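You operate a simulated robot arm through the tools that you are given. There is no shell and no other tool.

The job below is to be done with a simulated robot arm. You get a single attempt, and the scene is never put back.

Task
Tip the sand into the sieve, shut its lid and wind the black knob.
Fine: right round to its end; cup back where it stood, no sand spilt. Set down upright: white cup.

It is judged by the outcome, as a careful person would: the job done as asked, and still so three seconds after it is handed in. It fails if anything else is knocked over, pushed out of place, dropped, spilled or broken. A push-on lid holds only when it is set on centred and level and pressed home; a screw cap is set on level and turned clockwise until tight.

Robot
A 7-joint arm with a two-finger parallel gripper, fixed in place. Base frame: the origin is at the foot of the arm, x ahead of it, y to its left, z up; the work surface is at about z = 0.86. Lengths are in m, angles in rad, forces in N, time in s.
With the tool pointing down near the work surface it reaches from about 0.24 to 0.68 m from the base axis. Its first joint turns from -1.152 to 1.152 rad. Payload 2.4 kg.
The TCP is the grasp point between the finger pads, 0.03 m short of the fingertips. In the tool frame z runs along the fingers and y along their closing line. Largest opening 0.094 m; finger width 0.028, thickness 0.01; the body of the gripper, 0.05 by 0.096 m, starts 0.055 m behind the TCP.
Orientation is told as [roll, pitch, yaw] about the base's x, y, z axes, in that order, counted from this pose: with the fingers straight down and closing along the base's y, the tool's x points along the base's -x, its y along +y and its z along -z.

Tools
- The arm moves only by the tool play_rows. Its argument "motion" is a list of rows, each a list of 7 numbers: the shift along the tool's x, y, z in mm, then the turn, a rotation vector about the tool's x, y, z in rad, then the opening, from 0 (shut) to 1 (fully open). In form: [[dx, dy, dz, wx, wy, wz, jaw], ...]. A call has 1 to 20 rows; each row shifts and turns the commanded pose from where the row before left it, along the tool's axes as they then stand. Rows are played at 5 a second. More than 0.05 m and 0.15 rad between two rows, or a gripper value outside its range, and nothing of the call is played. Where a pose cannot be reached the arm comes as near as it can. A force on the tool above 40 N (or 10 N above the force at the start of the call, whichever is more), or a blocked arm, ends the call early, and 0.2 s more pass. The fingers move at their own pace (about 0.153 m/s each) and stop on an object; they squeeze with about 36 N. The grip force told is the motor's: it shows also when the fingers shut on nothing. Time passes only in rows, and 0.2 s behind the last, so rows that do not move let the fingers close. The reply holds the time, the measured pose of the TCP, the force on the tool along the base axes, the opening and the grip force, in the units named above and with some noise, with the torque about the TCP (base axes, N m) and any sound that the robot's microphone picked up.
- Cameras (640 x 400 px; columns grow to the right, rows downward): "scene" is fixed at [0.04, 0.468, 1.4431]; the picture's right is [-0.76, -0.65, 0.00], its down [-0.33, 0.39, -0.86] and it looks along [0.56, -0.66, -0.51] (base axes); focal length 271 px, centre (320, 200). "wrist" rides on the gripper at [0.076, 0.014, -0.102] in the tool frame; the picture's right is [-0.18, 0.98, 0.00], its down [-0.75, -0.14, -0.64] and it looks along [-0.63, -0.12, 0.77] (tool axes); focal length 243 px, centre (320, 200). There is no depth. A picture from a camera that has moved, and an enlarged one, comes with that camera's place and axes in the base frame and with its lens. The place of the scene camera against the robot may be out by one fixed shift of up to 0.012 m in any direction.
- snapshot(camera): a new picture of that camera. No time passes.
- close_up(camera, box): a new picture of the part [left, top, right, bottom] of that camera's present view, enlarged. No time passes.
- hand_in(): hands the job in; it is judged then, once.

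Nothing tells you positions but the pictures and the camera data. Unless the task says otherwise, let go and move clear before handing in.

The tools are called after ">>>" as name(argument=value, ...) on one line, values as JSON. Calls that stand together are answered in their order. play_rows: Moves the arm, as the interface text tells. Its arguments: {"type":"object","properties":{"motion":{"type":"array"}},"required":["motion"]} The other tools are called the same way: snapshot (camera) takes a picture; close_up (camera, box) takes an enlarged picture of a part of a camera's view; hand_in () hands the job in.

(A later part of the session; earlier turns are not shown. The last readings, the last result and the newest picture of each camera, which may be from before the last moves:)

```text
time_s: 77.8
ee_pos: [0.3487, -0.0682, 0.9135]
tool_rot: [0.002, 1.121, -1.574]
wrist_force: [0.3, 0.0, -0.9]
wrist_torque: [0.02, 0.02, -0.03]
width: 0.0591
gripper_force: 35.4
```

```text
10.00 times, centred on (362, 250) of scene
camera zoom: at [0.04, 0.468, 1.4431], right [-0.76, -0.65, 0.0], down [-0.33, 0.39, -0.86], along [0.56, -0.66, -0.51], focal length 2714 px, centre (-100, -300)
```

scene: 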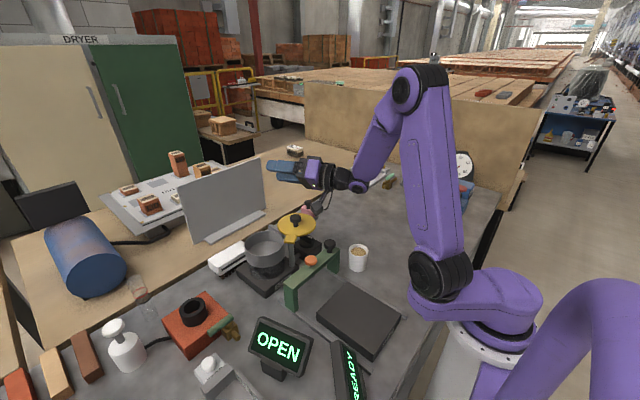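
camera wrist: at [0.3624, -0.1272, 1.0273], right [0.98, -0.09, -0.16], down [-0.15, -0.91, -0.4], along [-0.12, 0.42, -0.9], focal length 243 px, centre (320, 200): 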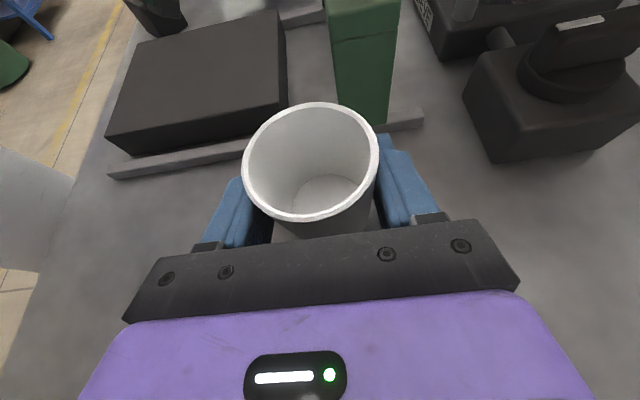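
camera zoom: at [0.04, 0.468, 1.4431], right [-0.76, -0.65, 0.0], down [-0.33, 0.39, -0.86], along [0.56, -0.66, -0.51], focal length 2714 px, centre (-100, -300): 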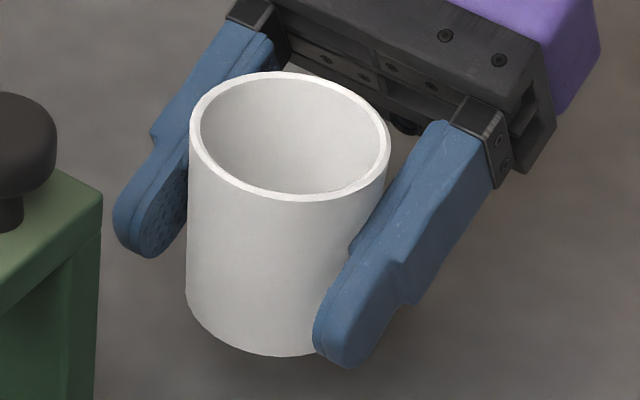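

Nearly down; the picture suggests the cup lines up in u with its first place. I'll lower 20 mm more and compare.

>>> play_rows(motion=[[-9, 0, 4.36, 0, 0, 0, 0.5], [-6.3, 0, 3.05, 0, 0, 0, 0.5], [-2.7, 0, 1.31, 0, 0, 0, 0.5], [0, 0, 0, 0, 0, 0, 0.5], [0, 0, 0, 0, 0, 0, 0.5]])

>>> close_up(camera="scene", box=[330, 230, 394, 270])

>>> snapshot(camera="wrist")

```text
time_s: 79.0
ee_pos: [0.3501, -0.0676, 0.8939]
tool_rot: [0.001, 1.123, -1.574]
wrist_force: [0.2, 0.6, -1.0]
wrist_torque: [0.01, -0.03, -0.02]
width: 0.0588
gripper_force: 35.7
```

```text
10.00 times, centred on (362, 250) of scene
camera zoom: at [0.04, 0.468, 1.4431], right [-0.76, -0.65, 0.0], down [-0.33, 0.39, -0.86], along [0.56, -0.66, -0.51], focal length 2714 px, centre (-100, -300)
```

zoom: 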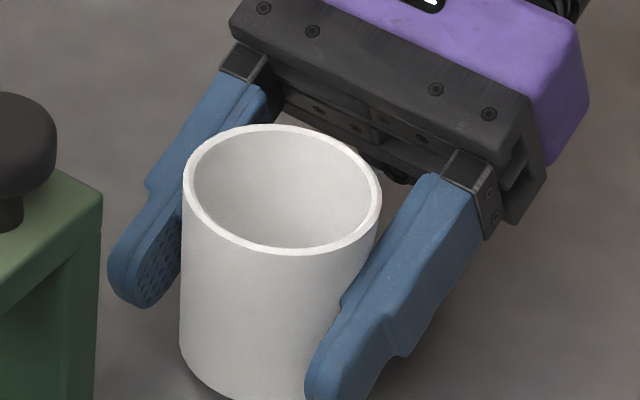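

```text
taken
camera wrist: at [0.3626, -0.1258, 1.0081], right [0.98, -0.09, -0.17], down [-0.15, -0.9, -0.4], along [-0.12, 0.42, -0.9], focal length 243 px, centre (320, 200)
```

wrist: 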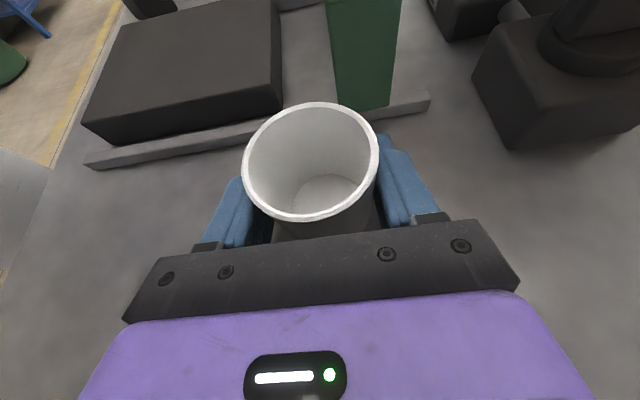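

The cup is about 2–3 mm too far in +x and 1 mm in -y compared with its first place. I'll correct that and ease it down to the table.

>>> play_rows(motion=[[0.4, -2.8, 0.9, 0, 0, 0, 0.5], [0, 0, 0, 0, 0, 0, 0.5], [-0.9, 0, 0.44, 0, 0, 0, 0.5], [-0.9, 0, 0.44, 0, 0, 0, 0.5], [0, 0, 0, 0, 0, 0, 0.5]])

>>> close_up(camera="scene", box=[330, 230, 394, 270])

```text
time_s: 80.2
ee_pos: [0.3453, -0.0649, 0.891]
tool_rot: [0.002, 1.121, -1.572]
wrist_force: [0.3, 0.8, -0.5]
wrist_torque: [-0.01, -0.04, -0.04]
width: 0.059
gripper_force: 35.7
```

```text
10.00 times, centred on (362, 250) of scene
camera zoom: at [0.04, 0.468, 1.4431], right [-0.76, -0.65, 0.0], down [-0.33, 0.39, -0.86], along [0.56, -0.66, -0.51], focal length 2714 px, centre (-100, -300)
```

zoom: 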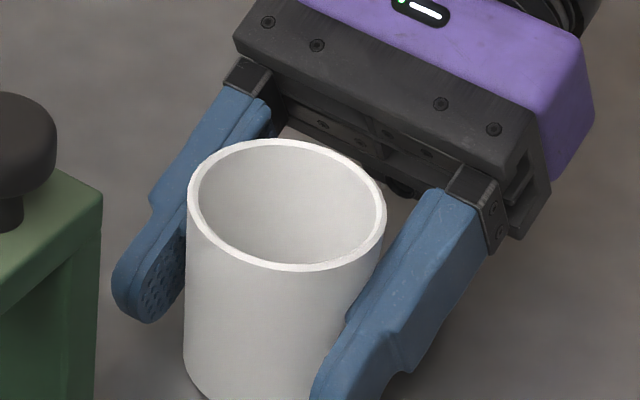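

That matches the cup's original picture within about half a millimetre, but there's no contact force yet. I'll lower in half-millimetre steps.

>>> play_rows(motion=[[-0.45, 0, 0.22, 0, 0, 0, 0.5], [-0.45, 0, 0.22, 0, 0, 0, 0.5], [0, 0, 0, 0, 0, 0, 0.5]])

```text
time_s: 81.0
ee_pos: [0.3448, -0.0657, 0.891]
tool_rot: [0.0, 1.122, -1.575]
wrist_force: [0.6, -1.0, 11.6]
wrist_torque: [-0.07, 0.27, -0.01]
width: 0.0589
gripper_force: 35.6
```

The cup is on the table (11.6 N). I'll let go, back straight out and rise.

>>> play_rows(motion=[[0.2, 0, -0.1, 0, 0, 0, 0.5], [0, 0, 0, 0, 0, 0, 0.7], [0, 0, 0, 0, 0, 0, 0.95], [0, 0, 0, 0, 0, 0, 0.95], [0, 0, -25, 0, 0, 0, 0.95], [0, 0, -25, 0, 0, 0, 0.95], [0, 0, -25, 0, 0, 0, 0.95], [0, 0, -25, 0, 0, 0, 0.95], [30, 0, 0, 0, 0, 0, 0.95], [40, 0, 0, 0, 0, 0, 0.95], [40, 0, 0, 0, 0, 0, 0.95], [40, 0, 0, 0, 0, 0, 0.95]])

>>> close_up(camera="scene", box=[330, 230, 394, 270])

>>> snapshot(camera="wrist")

>>> snapshot(camera="scene")

```text
time_s: 83.6
ee_pos: [0.3434, -0.0905, 1.0688]
tool_rot: [-0.002, 1.121, -1.573]
wrist_force: [0.0, 0.0, 0.2]
wrist_torque: [0.02, -0.02, 0.01]
width: 0.0893
gripper_force: 0.0
```

```text
10.00 times, centred on (362, 250) of scene
camera zoom: at [0.04, 0.468, 1.4431], right [-0.76, -0.65, 0.0], down [-0.33, 0.39, -0.86], along [0.56, -0.66, -0.51], focal length 2714 px, centre (-100, -300)
```

zoom: 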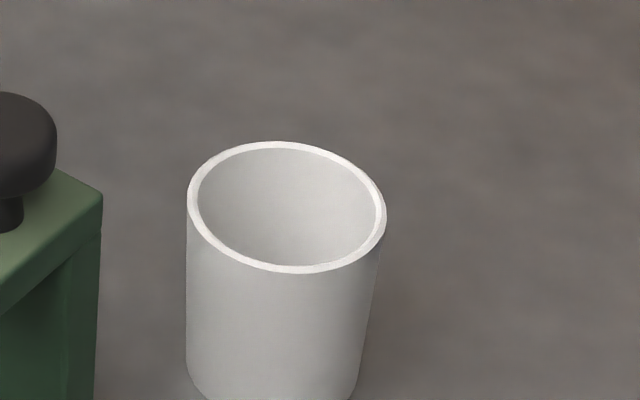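

```text
taken
camera wrist: at [0.3576, -0.1496, 1.1824], right [0.98, -0.08, -0.17], down [-0.15, -0.91, -0.4], along [-0.12, 0.42, -0.9], focal length 243 px, centre (320, 200)
```

wrist: 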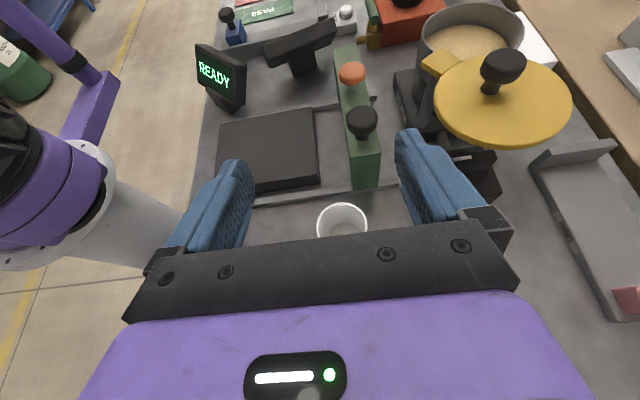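

```text
taken
```

scene: 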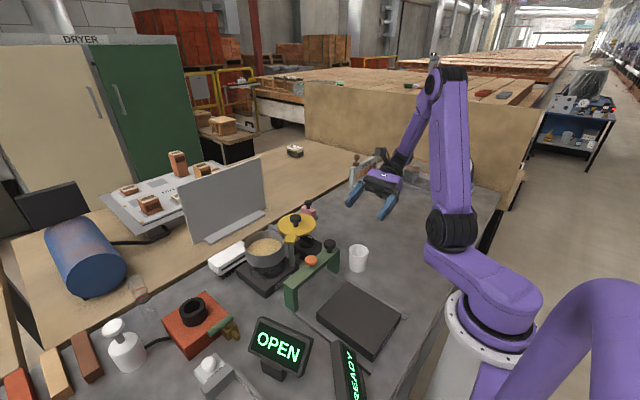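

The cup is back on its spot, upright and empty. Next the lid: I'll rise, point the hand straight down again and go above the lid knob at (0.504, 0.0285).

>>> play_rows(motion=[[36, 0, -17.4, 0, 0, 0, 0.8], [36, 0, -17.4, 0, 0, 0, 0.6], [0, 0, 0, 0, -0.14, 0, 0.6], [0, 0, 0, 0, -0.14, 0, 0.6], [0, 0, 0, 0, -0.14, 0, 0.6], [0, 0, 0, 0, -0.14, 0, 0.6], [0, 0, 0, 0, -0.14, 0, 0.6], [0, 0, 0, 0, -0.14, 0, 0.6], [0, 0, 0, 0, -0.14, 0, 0.6], [0, 0, 0, 0, -0.14, 0, 0.6], [23.8, 32, 0, 0, 0, 0, 0.6], [23.8, 32, 0, 0, 0, 0, 0.6], [23.8, 32, 0, 0, 0, 0, 0.6], [23.8, 32, 0, 0, 0, 0, 0.6], [23.8, 32, 0, 0, 0, 0, 0.6], [0, 0, 0, 0, 0, 0.133, 0.6], [0, 0, 0, 0, 0, 0.133, 0.6], [0, 0, 0, 0, 0, 0, 0.6]])

>>> snapshot(camera="wrist")

```text
time_s: 87.4
ee_pos: [0.5045, 0.0276, 1.1487]
tool_rot: [0.0, 0.001, -1.843]
wrist_force: [-1.0, -0.4, 0.5]
wrist_torque: [0.01, 0.04, -0.02]
width: 0.0563
gripper_force: 0.1
```

```text
taken
camera wrist: at [0.5394, 0.0975, 1.252], right [0.9, -0.44, 0.0], down [-0.34, -0.69, 0.64], along [-0.28, -0.57, -0.77], focal length 243 px, centre (320, 200)
```

wrist: 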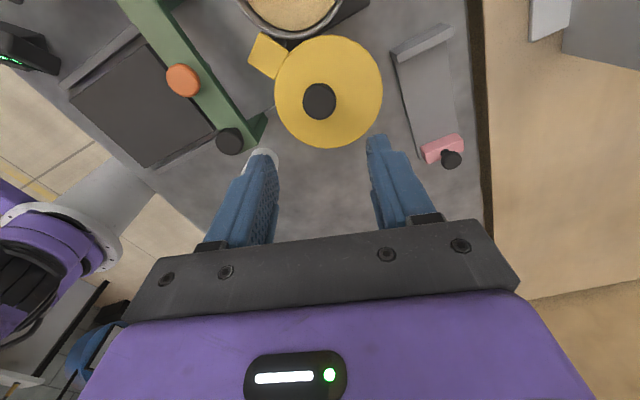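

The knob is right below, at about (0.505, 0.030). I'll lower to just above it and check.

>>> play_rows(motion=[[2, 0, 30, 0, 0, 0, 0.6], [0, 0, 40, 0, 0, 0, 0.6], [0, 0, 35, 0, 0, 0, 0.6], [0, 0, 0, 0, 0, 0, 0.6]])

>>> snapshot(camera="wrist")

```text
time_s: 88.4
ee_pos: [0.5047, 0.0325, 1.0425]
tool_rot: [-0.001, 0.003, -1.841]
wrist_force: [-0.4, 0.0, -0.1]
wrist_torque: [0.01, 0.0, -0.04]
width: 0.0565
gripper_force: 0.1
```

```text
taken
camera wrist: at [0.5393, 0.1021, 1.146], right [0.9, -0.44, 0.0], down [-0.34, -0.69, 0.64], along [-0.28, -0.58, -0.77], focal length 243 px, centre (320, 200)
```

wrist: 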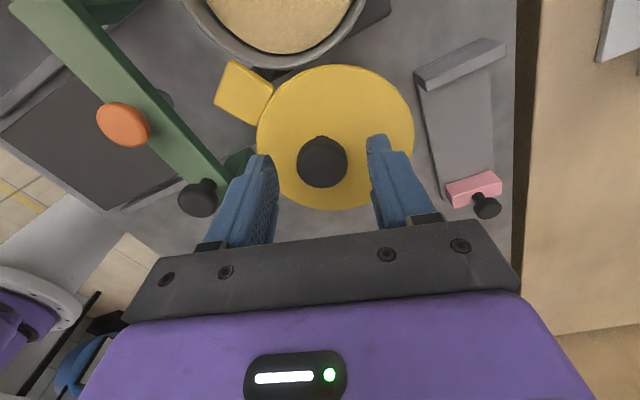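

Aligned within about 2 mm. I'll trim that, lower 21 mm and close on the knob.

>>> play_rows(motion=[[-1.5, 1, 11, 0, 0, 0, 0.6], [0, 0, 9.5, 0, 0, 0, 0.6], [0, 0, 0, 0, 0, 0, 0.45], [0, 0, 0, 0, 0, 0, 0.3], [0, 0, 0, 0, 0, 0, 0.2], [0, 0, 0, 0, 0, 0, 0.2]])

>>> snapshot(camera="wrist")

```text
time_s: 89.8
ee_pos: [0.5068, 0.0286, 1.0232]
tool_rot: [0.0, 0.001, -1.842]
wrist_force: [-0.7, 2.4, -3.4]
wrist_torque: [0.08, -0.01, 0.02]
width: 0.0309
gripper_force: 44.6
```

```text
taken
camera wrist: at [0.541, 0.0985, 1.1255], right [0.9, -0.44, 0.0], down [-0.34, -0.69, 0.64], along [-0.28, -0.58, -0.77], focal length 243 px, centre (320, 200)
```

wrist: 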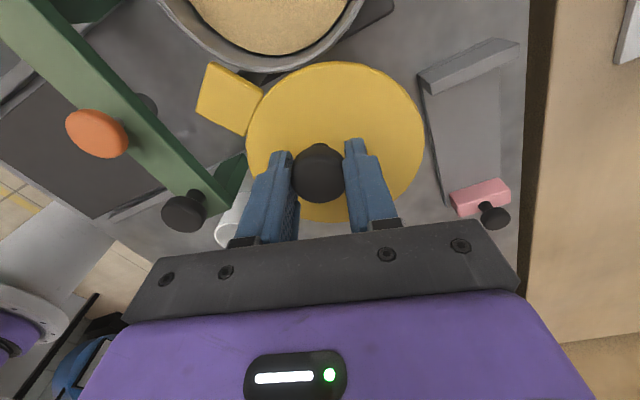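

The knob is gripped. I'll swing the lid back counter-clockwise about the post in short arcs, watching the forces.

>>> play_rows(motion=[[1.75, 1.6, 0, 0, 0, -0.04, 0.2], [3.53, 3.16, 0, 0, 0, -0.08, 0.2], [3.53, 3.16, 0, 0, 0, -0.08, 0.2], [3.53, 3.16, 0, 0, 0, -0.08, 0.2], [3.53, 3.16, 0, 0, 0, -0.08, 0.2], [0, 0, 0, 0, 0, 0, 0.2]])

>>> close_up(camera="scene", box=[220, 190, 348, 270])

```text
time_s: 91.2
ee_pos: [0.5225, 0.0426, 1.0236]
tool_rot: [-0.005, 0.002, -1.479]
wrist_force: [3.8, 5.2, -34.2]
wrist_torque: [0.15, 0.03, -0.37]
width: 0.0308
gripper_force: 45.5
```

```text
5.00 times, centred on (284, 230) of scene
camera zoom: at [0.0407, 0.4682, 1.443], right [-0.76, -0.65, 0.0], down [-0.33, 0.39, -0.86], along [0.56, -0.66, -0.51], focal length 1357 px, centre (500, 50)
```

zoom: 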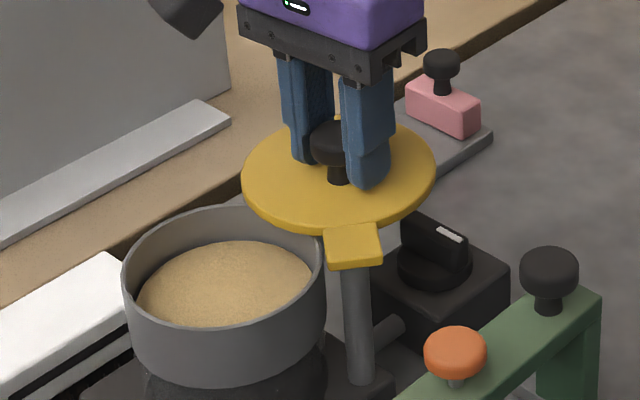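

The lid is moving; the tool is pulled down 34 N, so I'll lower 1.5 mm and continue.

>>> play_rows(motion=[[0, 0, 1.6, 0, 0, 0, 0.2], [3.53, 3.16, 0, 0, 0, -0.08, 0.2], [3.53, 3.16, 0, 0, 0, -0.08, 0.2], [3.53, 3.16, 0, 0, 0, -0.08, 0.2], [3.53, 3.16, 0, 0, 0, -0.08, 0.2], [0, 0, 0, 0, 0, 0, 0.2]])

```text
time_s: 92.6
ee_pos: [0.5313, 0.0587, 1.0223]
tool_rot: [0.001, 0.003, -1.161]
wrist_force: [-16.7, 2.5, -3.5]
wrist_torque: [-0.38, 0.12, 0.24]
width: 0.0309
gripper_force: 44.7
```

Side force shows I'm about 1 mm too far out; I'll trim and go on.

>>> play_rows(motion=[[0.4, -0.9, 0, 0, 0, 0, 0.2], [3.47, 3.14, 0, 0, 0, -0.08, 0.2], [3.47, 3.14, 0, 0, 0, -0.08, 0.2], [3.47, 3.14, 0, 0, 0, -0.08, 0.2], [3.47, 3.14, 0, 0, 0, -0.08, 0.2], [0, 0, 0, 0, 0, 0, 0.2]])

>>> close_up(camera="scene", box=[220, 190, 348, 270])

```text
time_s: 94.0
ee_pos: [0.5352, 0.0754, 1.0221]
tool_rot: [0.002, 0.002, -0.842]
wrist_force: [-9.6, 9.2, 5.2]
wrist_torque: [0.51, 0.45, -0.47]
width: 0.0311
gripper_force: 44.9
```

```text
5.00 times, centred on (284, 230) of scene
camera zoom: at [0.0397, 0.4683, 1.443], right [-0.76, -0.65, 0.0], down [-0.33, 0.39, -0.86], along [0.56, -0.66, -0.51], focal length 1357 px, centre (500, 50)
```

zoom: 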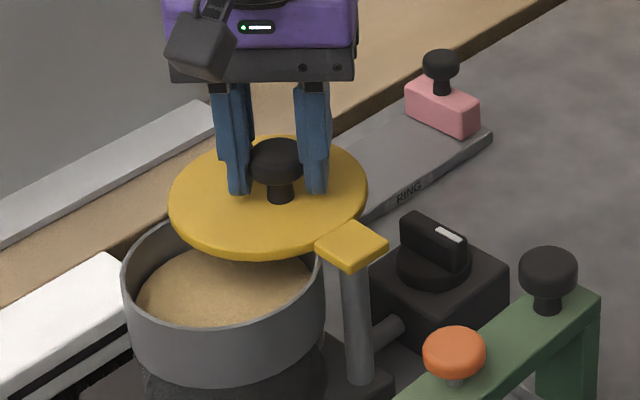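

Over halfway. I'll continue 0.4 rad.

>>> play_rows(motion=[[0.56, -0.2, 0, 0, 0, 0, 0.2], [3.47, 3.14, 0, 0, 0, -0.08, 0.2], [3.47, 3.14, 0, 0, 0, -0.08, 0.2], [3.47, 3.14, 0, 0, 0, -0.08, 0.2], [3.47, 3.14, 0, 0, 0, -0.08, 0.2], [3.47, 3.14, 0, 0, 0, -0.08, 0.2], [0, 0, 0, 0, 0, 0, 0.2]])

```text
time_s: 95.6
ee_pos: [0.5329, 0.1, 1.0226]
tool_rot: [0.003, -0.006, -0.442]
wrist_force: [11.6, 5.5, 11.3]
wrist_torque: [0.11, -0.14, -0.1]
width: 0.0309
gripper_force: 44.9
```

Nearly closed. I'll trim and do the next 0.36 rad.

>>> play_rows(motion=[[-0.54, 0.26, -0.4, 0, 0, 0, 0.2], [3.47, 3.14, 0, 0, 0, -0.08, 0.2], [3.47, 3.14, 0, 0, 0, -0.08, 0.2], [3.47, 3.14, 0, 0, 0, -0.08, 0.2], [3.47, 3.14, 0, 0, 0, -0.08, 0.2], [1.74, 1.57, 0, 0, 0, -0.04, 0.2], [0, 0, 0, 0, 0, 0, 0.2]])

>>> close_up(camera="scene", box=[220, 190, 348, 270])

```text
time_s: 97.2
ee_pos: [0.5219, 0.1184, 1.023]
tool_rot: [0.004, -0.006, -0.08]
wrist_force: [16.3, 11.8, 8.2]
wrist_torque: [0.19, -0.08, 0.07]
width: 0.031
gripper_force: 44.8
```

```text
5.00 times, centred on (284, 230) of scene
camera zoom: at [0.0404, 0.4684, 1.443], right [-0.76, -0.65, 0.0], down [-0.33, 0.39, -0.86], along [0.56, -0.66, -0.51], focal length 1357 px, centre (500, 50)
```

zoom: 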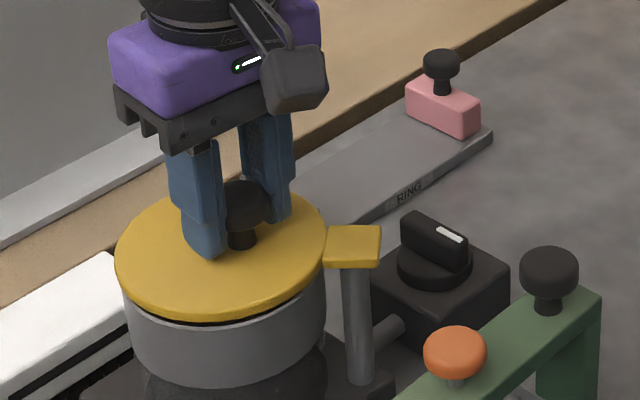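

The lid is almost shut. I'll finish the last few hundredths of a radian and feel for the stop.

>>> play_rows(motion=[[-0.65, 0.65, 0, 0, 0, 0, 0.2], [1.74, 1.57, 0, 0, 0, -0.04, 0.2], [1.74, 1.57, 0, 0, 0, -0.04, 0.2], [0, 0, 0, 0, 0, 0, 0.2]])

>>> close_up(camera="scene", box=[220, 190, 348, 270])

>>> snapshot(camera="wrist")

```text
time_s: 98.2
ee_pos: [0.518, 0.1215, 1.0234]
tool_rot: [0.004, -0.003, -0.003]
wrist_force: [15.6, 16.0, -0.5]
wrist_torque: [0.35, 0.04, -0.46]
width: 0.0313
gripper_force: 44.9
```

```text
5.00 times, centred on (284, 230) of scene
camera zoom: at [0.0405, 0.4685, 1.4429], right [-0.76, -0.65, 0.0], down [-0.33, 0.39, -0.86], along [0.56, -0.66, -0.51], focal length 1357 px, centre (500, 50)
```

zoom: 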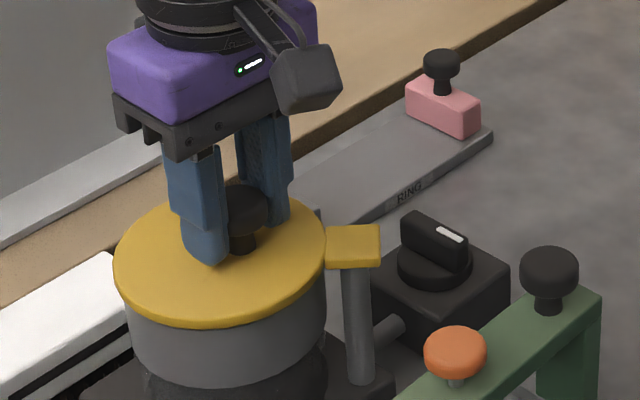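

```text
taken
camera wrist: at [0.4424, 0.1366, 1.1255], right [0.19, 0.98, 0.0], down [0.75, -0.15, 0.64], along [0.63, -0.12, -0.76], focal length 243 px, centre (320, 200)
```

wrist: 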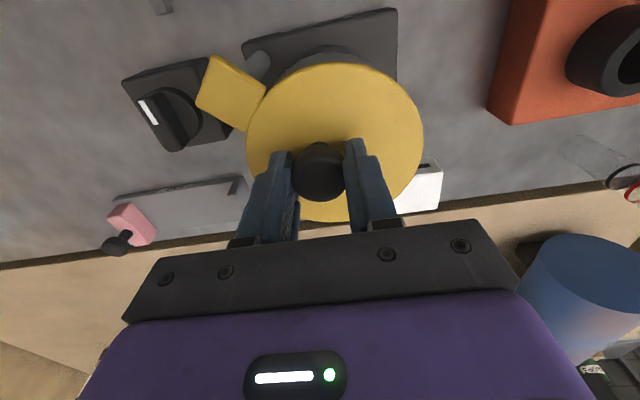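

The lid now looks just as it did when shut at first. I'll relieve the radial force and nudge 0.04 rad further to make sure it's against its stop.

>>> play_rows(motion=[[-0.7, 0.7, 0, 0, 0, 0, 0.2], [0.87, 0.79, 0, 0, 0, -0.02, 0.2], [0.87, 0.79, 0, 0, 0, -0.02, 0.2], [0, 0, 0, 0, 0, 0, 0.2]])

>>> close_up(camera="scene", box=[220, 190, 348, 270])

```text
time_s: 99.2
ee_pos: [0.5192, 0.1225, 1.0241]
tool_rot: [-0.001, -0.006, 0.037]
wrist_force: [20.4, 0.4, -1.8]
wrist_torque: [-0.02, -0.15, -0.05]
width: 0.0309
gripper_force: 44.8
```

```text
5.00 times, centred on (284, 230) of scene
camera zoom: at [0.0407, 0.4681, 1.443], right [-0.76, -0.65, 0.0], down [-0.33, 0.39, -0.86], along [0.56, -0.66, -0.51], focal length 1357 px, centre (500, 50)
```

zoom: 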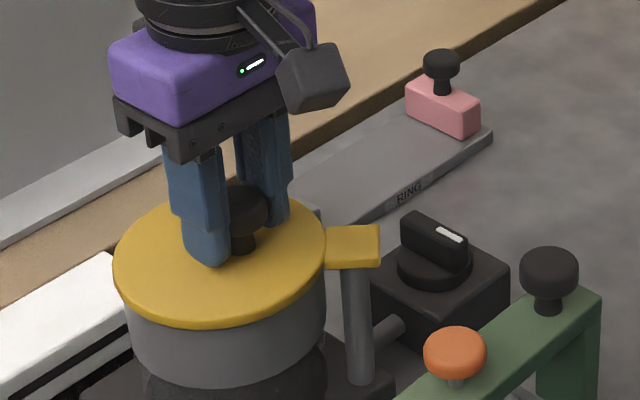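

The force now opposes further turning, so the lid is at its closed stop. I'll relax, let go and rise.

>>> play_rows(motion=[[-1.2, -0.7, 0, 0, 0, 0.02, 0.2], [0, 0, 0, 0, 0, 0, 0.2], [0, 0, 0, 0, 0, 0, 0.6], [0, 0, 0, 0, 0, 0, 0.6], [0, 0, -20, 0, 0, 0, 0.6], [0, 0, -30, 0, 0, 0, 0.6], [0, 0, -40, 0, 0, 0, 0.6]])

>>> close_up(camera="scene", box=[220, 190, 348, 270])

>>> snapshot(camera="wrist")

```text
time_s: 100.8
ee_pos: [0.5158, 0.1199, 1.1153]
tool_rot: [0.002, 0.001, 0.017]
wrist_force: [-0.9, -0.4, 0.1]
wrist_torque: [-0.02, 0.02, 0.0]
width: 0.0561
gripper_force: 0.1
```

```text
5.00 times, centred on (284, 230) of scene
camera zoom: at [0.04, 0.468, 1.4431], right [-0.76, -0.65, 0.0], down [-0.33, 0.39, -0.86], along [0.56, -0.66, -0.51], focal length 1357 px, centre (500, 50)
```

zoom: 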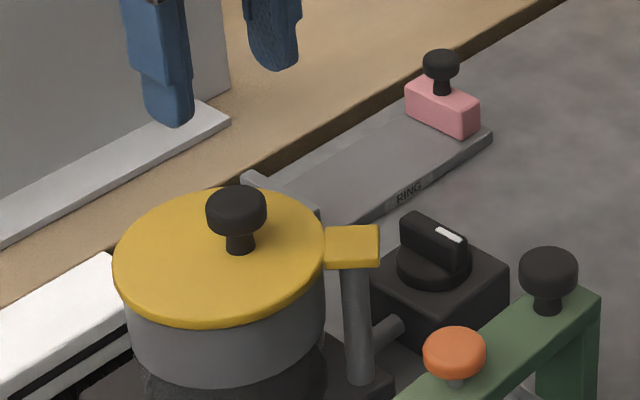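

```text
taken
camera wrist: at [0.4403, 0.1337, 1.2191], right [0.17, 0.99, 0.0], down [0.76, -0.13, 0.64], along [0.63, -0.11, -0.77], focal length 243 px, centre (320, 200)
```

wrist: 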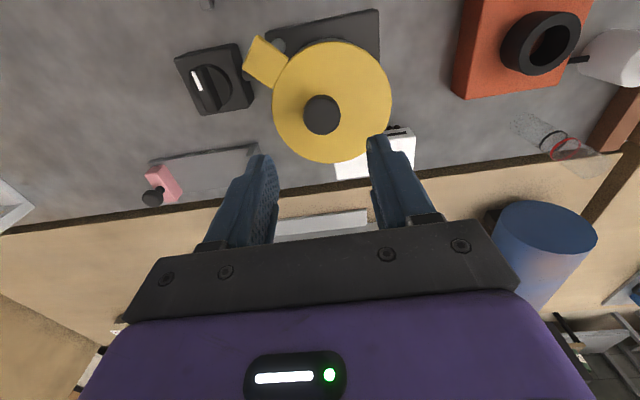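

The lid is shut as at the start. Now the black dial: I'll move above it, near (0.49, -0.01), for a close look.

>>> play_rows(motion=[[5, -26.4, 0, 0, 0, 0.017, 0.6], [5, -26.4, 0, 0, 0, 0, 0.6], [5, -26.4, 0, 0, 0, 0, 0.6], [5, -26.4, 0, 0, 0, 0, 0.6], [5, -26.4, 0, 0, 0, 0, 0.6], [0, 0, 25, 0, 0, 0, 0.6], [0, 0, 25, 0, 0, 0, 0.6], [0, 0, 0, 0, 0, 0, 0.6]])

>>> snapshot(camera="wrist")

>>> close_up(camera="wrist", box=[260, 60, 420, 160])

>>> close_up(camera="scene", box=[284, 225, 348, 265])

```text
time_s: 102.6
ee_pos: [0.4945, -0.0103, 1.0605]
tool_rot: [0.002, -0.002, 0.0]
wrist_force: [-0.2, 0.0, 0.2]
wrist_torque: [-0.03, -0.03, 0.04]
width: 0.0562
gripper_force: 0.0
```

```text
taken
camera wrist: at [0.4176, 0.004, 1.1648], right [0.18, 0.98, 0.0], down [0.75, -0.14, 0.64], along [0.63, -0.12, -0.77], focal length 243 px, centre (320, 200)
```

wrist: 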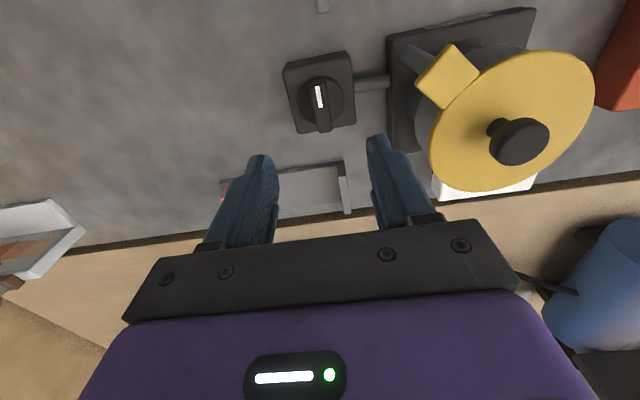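

```text
4.00 times, centred on (340, 110) of wrist
camera zoom: at [0.4176, 0.004, 1.1648], right [0.18, 0.98, 0.0], down [0.75, -0.14, 0.64], along [0.63, -0.12, -0.77], focal length 970 px, centre (240, 560)
```

zoom: 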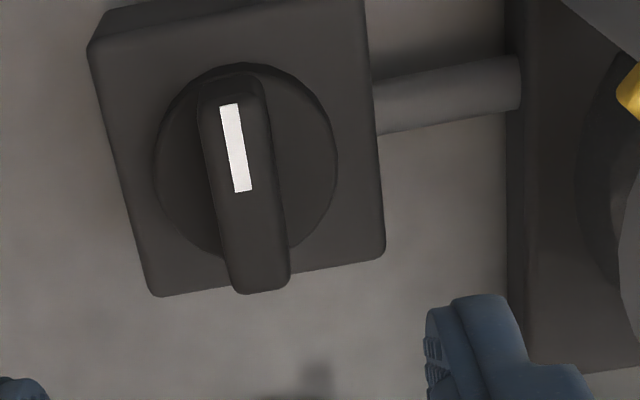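

```text
10.00 times, centred on (316, 245) of scene
camera zoom: at [0.04, 0.468, 1.4431], right [-0.76, -0.65, 0.0], down [-0.33, 0.39, -0.86], along [0.56, -0.66, -0.51], focal length 2714 px, centre (360, -250)
```

zoom: 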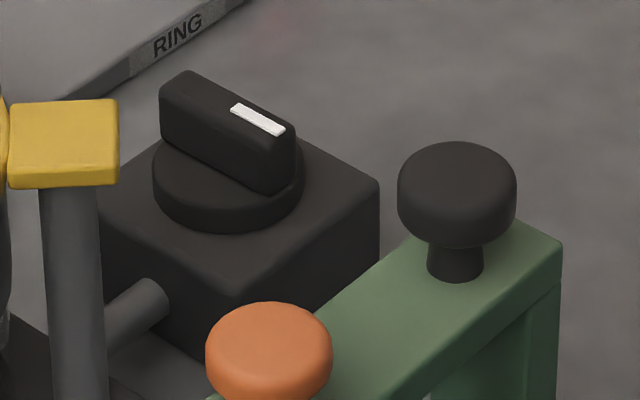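

The dial's wing bar lies along x with its white mark toward -x; its axis is at about (0.4935, -0.009) and the bar top at z = 0.936. I'll lower with the fingers either side of the bar and check.

>>> play_rows(motion=[[1, 1.4, 30, 0, 0, 0, 0.45], [0, 0, 30, 0, 0, 0, 0.45], [0, 0, 20, 0, 0, 0, 0.45], [0, 0, 0, 0, 0, 0, 0.45]])

>>> snapshot(camera="wrist")

>>> close_up(camera="scene", box=[264, 215, 360, 275])

```text
time_s: 103.6
ee_pos: [0.4908, -0.0086, 0.9845]
tool_rot: [0.001, 0.001, 0.001]
wrist_force: [0.1, -0.5, -0.8]
wrist_torque: [0.0, 0.0, -0.01]
width: 0.0424
gripper_force: 0.0
```

```text
taken
camera wrist: at [0.4151, 0.0062, 1.0869], right [0.18, 0.98, 0.0], down [0.75, -0.14, 0.64], along [0.63, -0.12, -0.77], focal length 243 px, centre (320, 200)
```

wrist: 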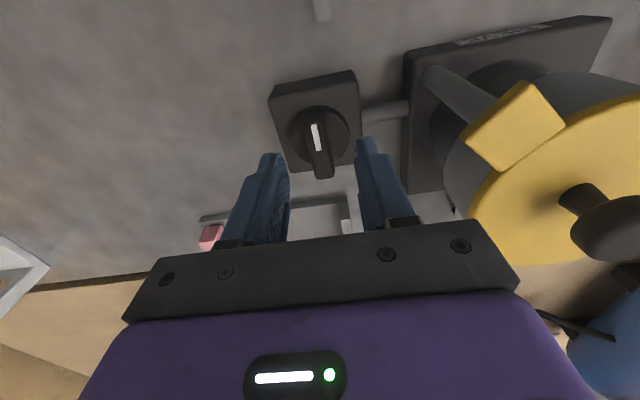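

```text
6.67 times, centred on (312, 245) of scene
camera zoom: at [0.04, 0.468, 1.4431], right [-0.76, -0.65, 0.0], down [-0.33, 0.39, -0.86], along [0.56, -0.66, -0.51], focal length 1810 px, centre (373, -100)
```

zoom: 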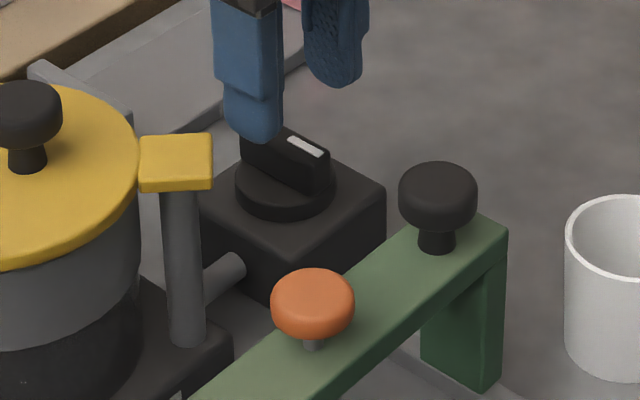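

The bar centre is about 2 mm ahead and 1 mm to the right of the hand. I'll trim, lower to z ≈ 0.954 and close on the bar.

>>> play_rows(motion=[[-2, -1, 15, 0, 0, 0, 0.45], [0, 0, 14.5, 0, 0, 0, 0.45], [0, 0, 0, 0, 0, 0, 0.45]])

>>> snapshot(camera="wrist")

>>> close_up(camera="scene", box=[284, 215, 348, 255])

```text
time_s: 104.4
ee_pos: [0.4931, -0.0076, 0.9543]
tool_rot: [0.001, -0.002, 0.001]
wrist_force: [-0.5, -0.2, 0.1]
wrist_torque: [-0.03, 0.0, 0.02]
width: 0.0423
gripper_force: 0.2
```

```text
taken
camera wrist: at [0.4175, 0.0065, 1.057], right [0.18, 0.98, 0.0], down [0.75, -0.14, 0.64], along [0.63, -0.12, -0.77], focal length 243 px, centre (320, 200)
```

wrist: 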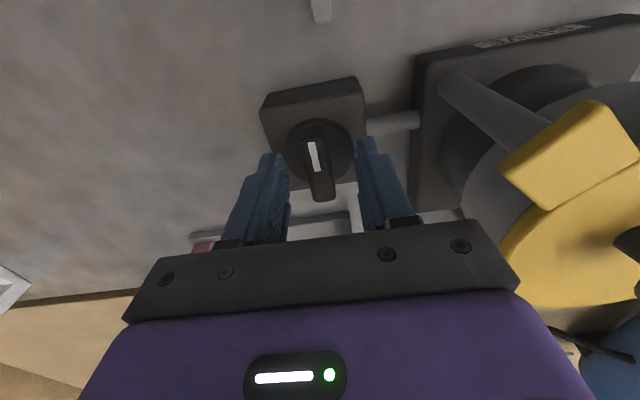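

```text
10.00 times, centred on (316, 235) of scene
camera zoom: at [0.04, 0.468, 1.4431], right [-0.76, -0.65, 0.0], down [-0.33, 0.39, -0.86], along [0.56, -0.66, -0.51], focal length 2714 px, centre (360, -150)
```

zoom: 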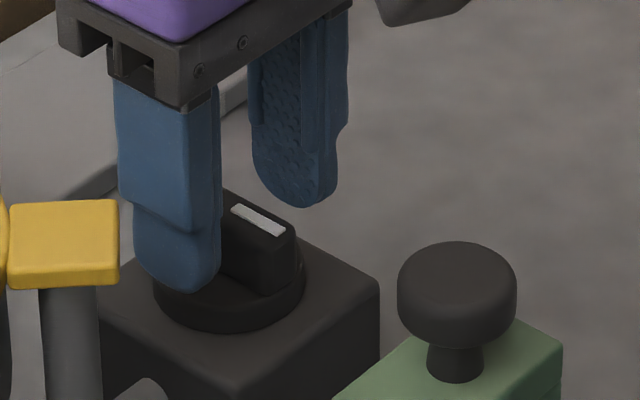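

The fingers straddle the bar correctly with the tips just above the dial disc. I'll close on it.

>>> play_rows(motion=[[0, -1, 0, 0, 0, 0, 0.3], [0, 0, 0, 0, 0, 0, 0.2], [0, 0, 0, 0, 0, 0, 0.1], [0, 0, 0, 0, 0, 0, 0.05], [0, 0, 0, 0, 0, 0, 0.05]])

>>> snapshot(camera="wrist")

```text
time_s: 105.6
ee_pos: [0.4947, -0.0096, 0.9542]
tool_rot: [0.002, 0.0, -0.004]
wrist_force: [-0.6, -7.0, -0.9]
wrist_torque: [-0.24, 0.02, -0.02]
width: 0.0158
gripper_force: 44.3
```

```text
taken
camera wrist: at [0.4182, 0.0046, 1.0572], right [0.19, 0.98, 0.0], down [0.75, -0.14, 0.64], along [0.63, -0.12, -0.77], focal length 243 px, centre (320, 200)
```

wrist: 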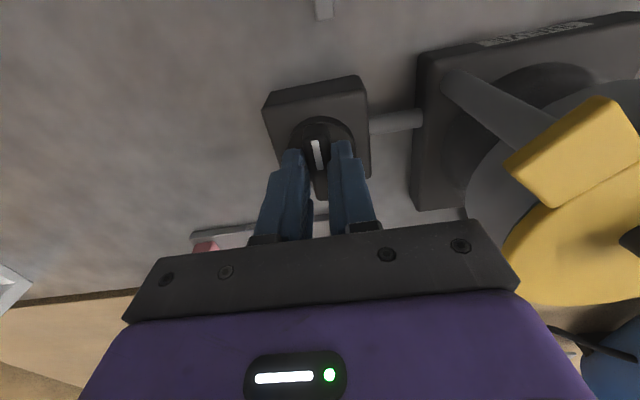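

The bar is held (15.8 mm). I'll try a small clockwise turn and read the torque.

>>> play_rows(motion=[[0, -0.4, 0, 0, 0, 0.05, 0.05], [0, 0, 0, 0, 0, 0.05, 0.05], [0, 0, 0, 0, 0, 0.05, 0.05], [0, 0, 0, 0, 0, 0.05, 0.05], [0, 0, 0, 0, 0, 0, 0.05]])

>>> snapshot(camera="wrist")

>>> close_up(camera="scene", box=[284, 215, 348, 255])

```text
time_s: 106.8
ee_pos: [0.4946, -0.0099, 0.9548]
tool_rot: [0.002, -0.001, -0.199]
wrist_force: [-12.6, 2.2, 23.6]
wrist_torque: [-0.06, -0.06, 0.0]
width: 0.0158
gripper_force: 44.9
```

```text
taken
camera wrist: at [0.4227, 0.0204, 1.0572], right [0.38, 0.93, 0.0], down [0.71, -0.29, 0.64], along [0.6, -0.24, -0.77], focal length 243 px, centre (320, 200)
```

wrist: 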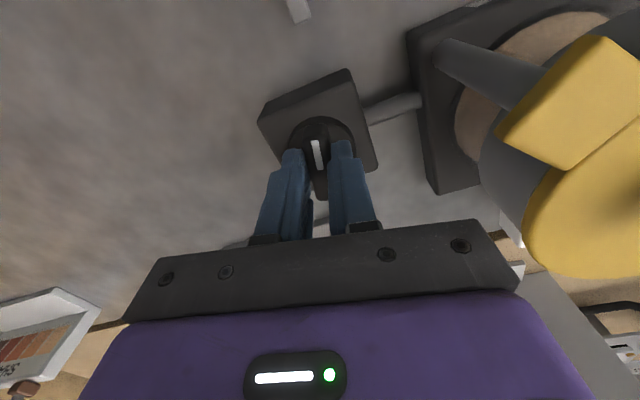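

```text
10.00 times, centred on (316, 235) of scene
camera zoom: at [0.0393, 0.4681, 1.4431], right [-0.76, -0.65, 0.0], down [-0.33, 0.39, -0.86], along [0.56, -0.66, -0.51], focal length 2714 px, centre (360, -150)
```

zoom: 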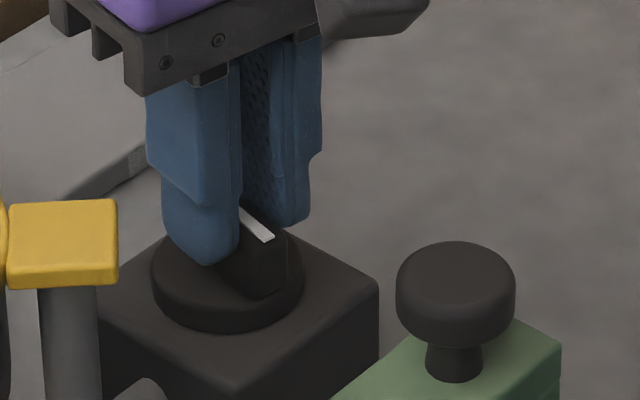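

The dial turns clockwise freely. Something tan now shows by the lower part of the sieve; I'll look at that before going on.

>>> close_up(camera="wrist", box=[400, 0, 640, 150])

>>> close_up(camera="scene", box=[200, 220, 328, 300])

```text
2.67 times, centred on (520, 75) of wrist
camera zoom: at [0.4227, 0.0204, 1.0572], right [0.38, 0.93, 0.0], down [0.71, -0.29, 0.64], along [0.6, -0.24, -0.77], focal length 647 px, centre (-213, 533)
```

zoom: 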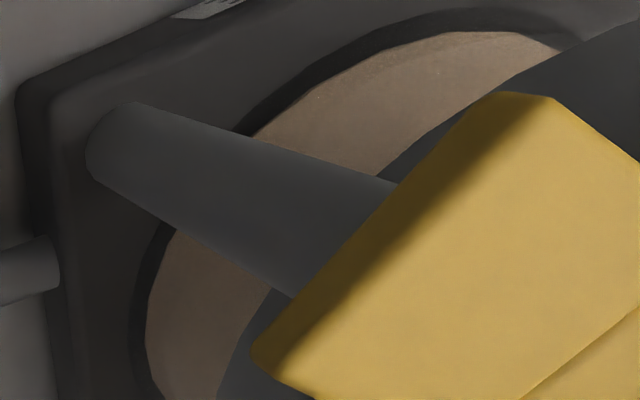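

```text
5.00 times, centred on (264, 260) of scene
camera zoom: at [0.0393, 0.4681, 1.4431], right [-0.76, -0.65, 0.0], down [-0.33, 0.39, -0.86], along [0.56, -0.66, -0.51], focal length 1357 px, centre (600, -100)
```

zoom: 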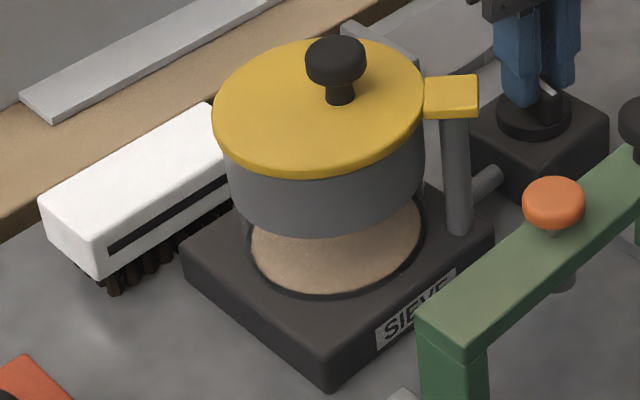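

Good: the sand is being sifted into the clear chamber below, inside the sieve, so the dial is the right knob and clockwise winds it. I'll trim the forces and keep winding.

>>> play_rows(motion=[[0.7, -0.1, -0.8, 0, 0, 0.04, 0.05], [0, 0, 0, 0, 0, 0.08, 0.05], [0, 0, 0, 0, 0, 0.08, 0.05], [0, 0, 0, 0, 0, 0.08, 0.05], [0, 0, 0, 0, 0, 0.08, 0.05], [0, 0, 0, 0, 0, 0.08, 0.05], [0, 0, 0, 0, 0, 0, 0.05]])

>>> close_up(camera="scene", box=[284, 215, 348, 255])

```text
time_s: 108.4
ee_pos: [0.4956, -0.0079, 0.9534]
tool_rot: [0.003, 0.0, -0.636]
wrist_force: [11.3, 27.2, -19.4]
wrist_torque: [0.54, -0.46, 0.15]
width: 0.0158
gripper_force: 44.9
```

```text
10.00 times, centred on (316, 235) of scene
camera zoom: at [0.0406, 0.4688, 1.4428], right [-0.76, -0.65, 0.0], down [-0.33, 0.39, -0.86], along [0.56, -0.66, -0.51], focal length 2714 px, centre (360, -150)
```

zoom: 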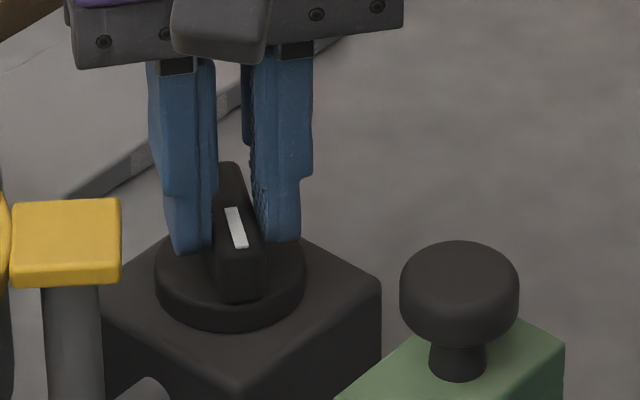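

The dial follows. Side forces show an offset of about 1.5 mm from the axis; I'll trim it and wind on.

>>> play_rows(motion=[[0.35, 1.4, 0.8, 0, 0, 0, 0.05], [0, 0, 0, 0, 0, 0, 0.05]])

```text
time_s: 109.0
ee_pos: [0.4949, -0.0056, 0.954]
tool_rot: [0.003, -0.001, -0.639]
wrist_force: [12.3, 23.6, 2.0]
wrist_torque: [1.36, 0.9, 0.2]
width: 0.016
gripper_force: 44.9
```

The z force is fixed but the sideways force remains; I'll look at how the fingers sit on the bar.

>>> snapshot(camera="wrist")

>>> close_up(camera="wrist", box=[240, 80, 400, 240])

>>> close_up(camera="scene", box=[264, 205, 360, 265])

```text
taken
camera wrist: at [0.4425, 0.0504, 1.0572], right [0.73, 0.68, 0.0], down [0.52, -0.56, 0.64], along [0.44, -0.47, -0.77], focal length 243 px, centre (320, 200)
```

wrist: 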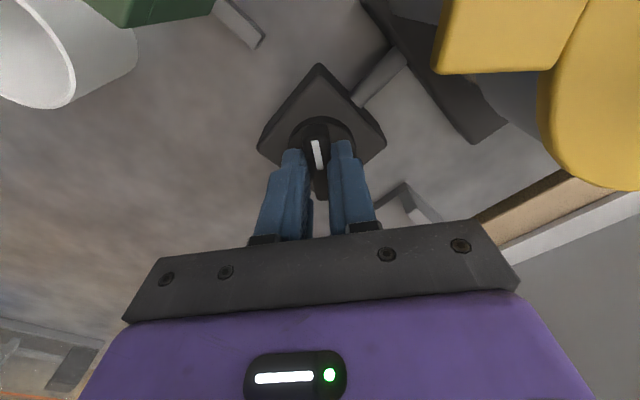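

```text
2.50 times, centred on (320, 160) of wrist
camera zoom: at [0.4425, 0.0504, 1.0572], right [0.73, 0.68, 0.0], down [0.52, -0.56, 0.64], along [0.44, -0.47, -0.77], focal length 606 px, centre (320, 300)
```

zoom: 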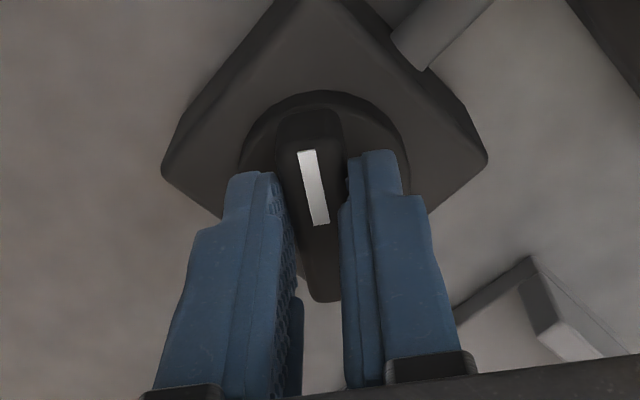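

```text
6.67 times, centred on (312, 235) of scene
camera zoom: at [0.0404, 0.4686, 1.4429], right [-0.76, -0.65, 0.0], down [-0.33, 0.39, -0.86], along [0.56, -0.66, -0.51], focal length 1810 px, centre (373, -33)
```

zoom: 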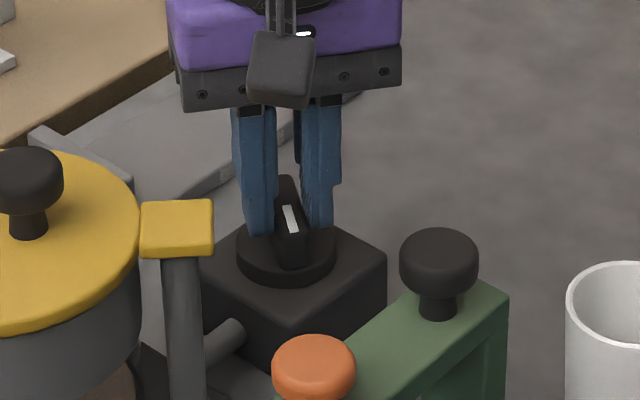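

The bar sits centred between the fingers. I'll take a no-motion reading to see whether the force settles.

>>> play_rows(motion=[[0, 0, 0, 0, 0, 0, 0.05], [0, 0, 0, 0, 0, 0, 0.05], [0, 0, 0, 0, 0, 0, 0.05]])

```text
time_s: 109.8
ee_pos: [0.4951, -0.0064, 0.9546]
tool_rot: [0.004, -0.002, -0.637]
wrist_force: [12.6, 23.0, 14.8]
wrist_torque: [1.19, 0.65, 0.2]
width: 0.0158
gripper_force: 44.7
```

The forces drift slowly rather than settle. I'll open briefly and re-grip here to clear the built-up side load.

>>> play_rows(motion=[[0, 0, 0, 0, 0, 0, 0.35], [0, 0, 0, 0, 0, 0, 0.35], [0, 0, 0, 0, 0, 0, 0.35]])

>>> close_up(camera="wrist", box=[240, 80, 400, 240])

```text
time_s: 110.6
ee_pos: [0.4941, -0.0097, 0.9538]
tool_rot: [-0.001, 0.001, -0.642]
wrist_force: [0.1, 0.2, 0.5]
wrist_torque: [0.02, 0.01, -0.03]
width: 0.0332
gripper_force: 0.1
```

```text
2.50 times, centred on (320, 160) of wrist
camera zoom: at [0.4416, 0.0481, 1.0564], right [0.73, 0.68, 0.0], down [0.52, -0.56, 0.64], along [0.44, -0.47, -0.77], focal length 606 px, centre (320, 300)
```

zoom: 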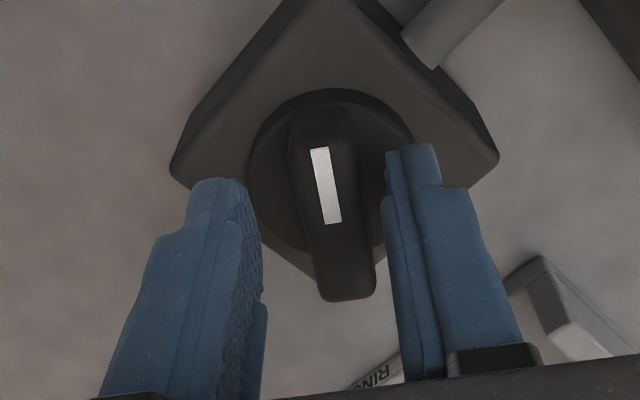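

Released, the hand sprang back about 3 mm, so the true dial axis is nearer (0.495, -0.006). I'll shift onto it and re-grip.

>>> play_rows(motion=[[1.5, 3.3, 0, 0, 0, 0, 0.35], [0, 0, 0, 0, 0, 0, 0.35]])

>>> close_up(camera="wrist", box=[240, 80, 400, 240])

```text
time_s: 111.2
ee_pos: [0.4956, -0.0057, 0.9541]
tool_rot: [0.002, 0.0, -0.641]
wrist_force: [0.6, -1.0, -1.2]
wrist_torque: [0.0, 0.01, 0.03]
width: 0.033
gripper_force: 0.1
```

```text
2.50 times, centred on (320, 160) of wrist
camera zoom: at [0.4433, 0.0521, 1.0567], right [0.73, 0.68, 0.0], down [0.52, -0.56, 0.64], along [0.44, -0.47, -0.77], focal length 606 px, centre (320, 300)
```

zoom: 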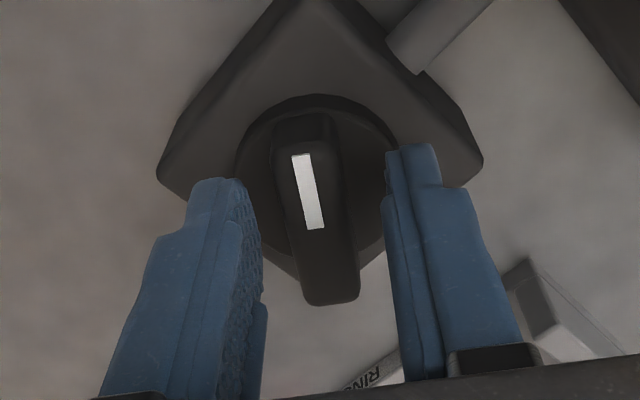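

Now the bar is within about 1 mm of centre. I'll trim 1 mm and close.

>>> play_rows(motion=[[0, -1, 0, 0, 0, 0, 0.35], [0, 0, 0, 0, 0, 0, 0.2], [0, 0, 0, 0, 0, 0, 0.05], [0, 0, 0, 0, 0, 0, 0.05], [0, 0, 0, 0, 0, 0, 0.05]])

```text
time_s: 112.4
ee_pos: [0.4956, -0.0059, 0.9533]
tool_rot: [0.002, -0.001, -0.639]
wrist_force: [-0.3, -0.3, -1.9]
wrist_torque: [-0.05, -0.06, -0.01]
width: 0.0159
gripper_force: 45.0
```

Gripped with practically no side load. I'll wind on clockwise.

>>> play_rows(motion=[[0, 0, 0, 0, 0, 0.08, 0.05], [0, 0, 0, 0, 0, 0.08, 0.05], [0, 0, 0, 0, 0, 0.08, 0.05], [0, 0, 0, 0, 0, 0.08, 0.05], [0, 0, 0, 0, 0, 0.08, 0.05], [0, 0, 0, 0, 0, 0.08, 0.05], [0, 0, 0, 0, 0, 0, 0.05]])

>>> close_up(camera="scene", box=[284, 215, 348, 255])

```text
time_s: 114.0
ee_pos: [0.4965, -0.004, 0.9534]
tool_rot: [0.005, -0.002, -1.116]
wrist_force: [20.6, 23.8, -4.8]
wrist_torque: [0.22, -0.49, 0.23]
width: 0.0159
gripper_force: 44.8
```

```text
10.00 times, centred on (316, 235) of scene
camera zoom: at [0.0406, 0.4687, 1.4428], right [-0.76, -0.65, 0.0], down [-0.33, 0.39, -0.86], along [0.56, -0.66, -0.51], focal length 2714 px, centre (360, -150)
```

zoom: 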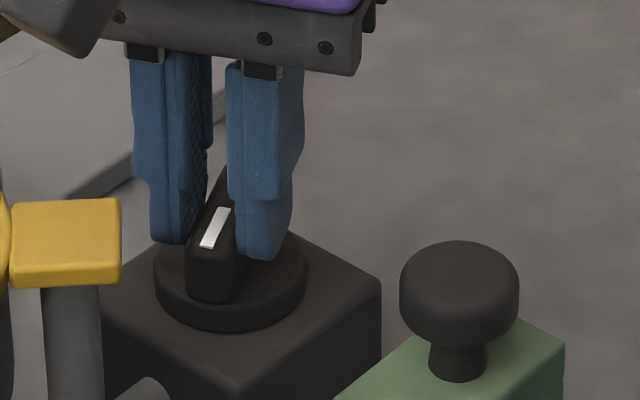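

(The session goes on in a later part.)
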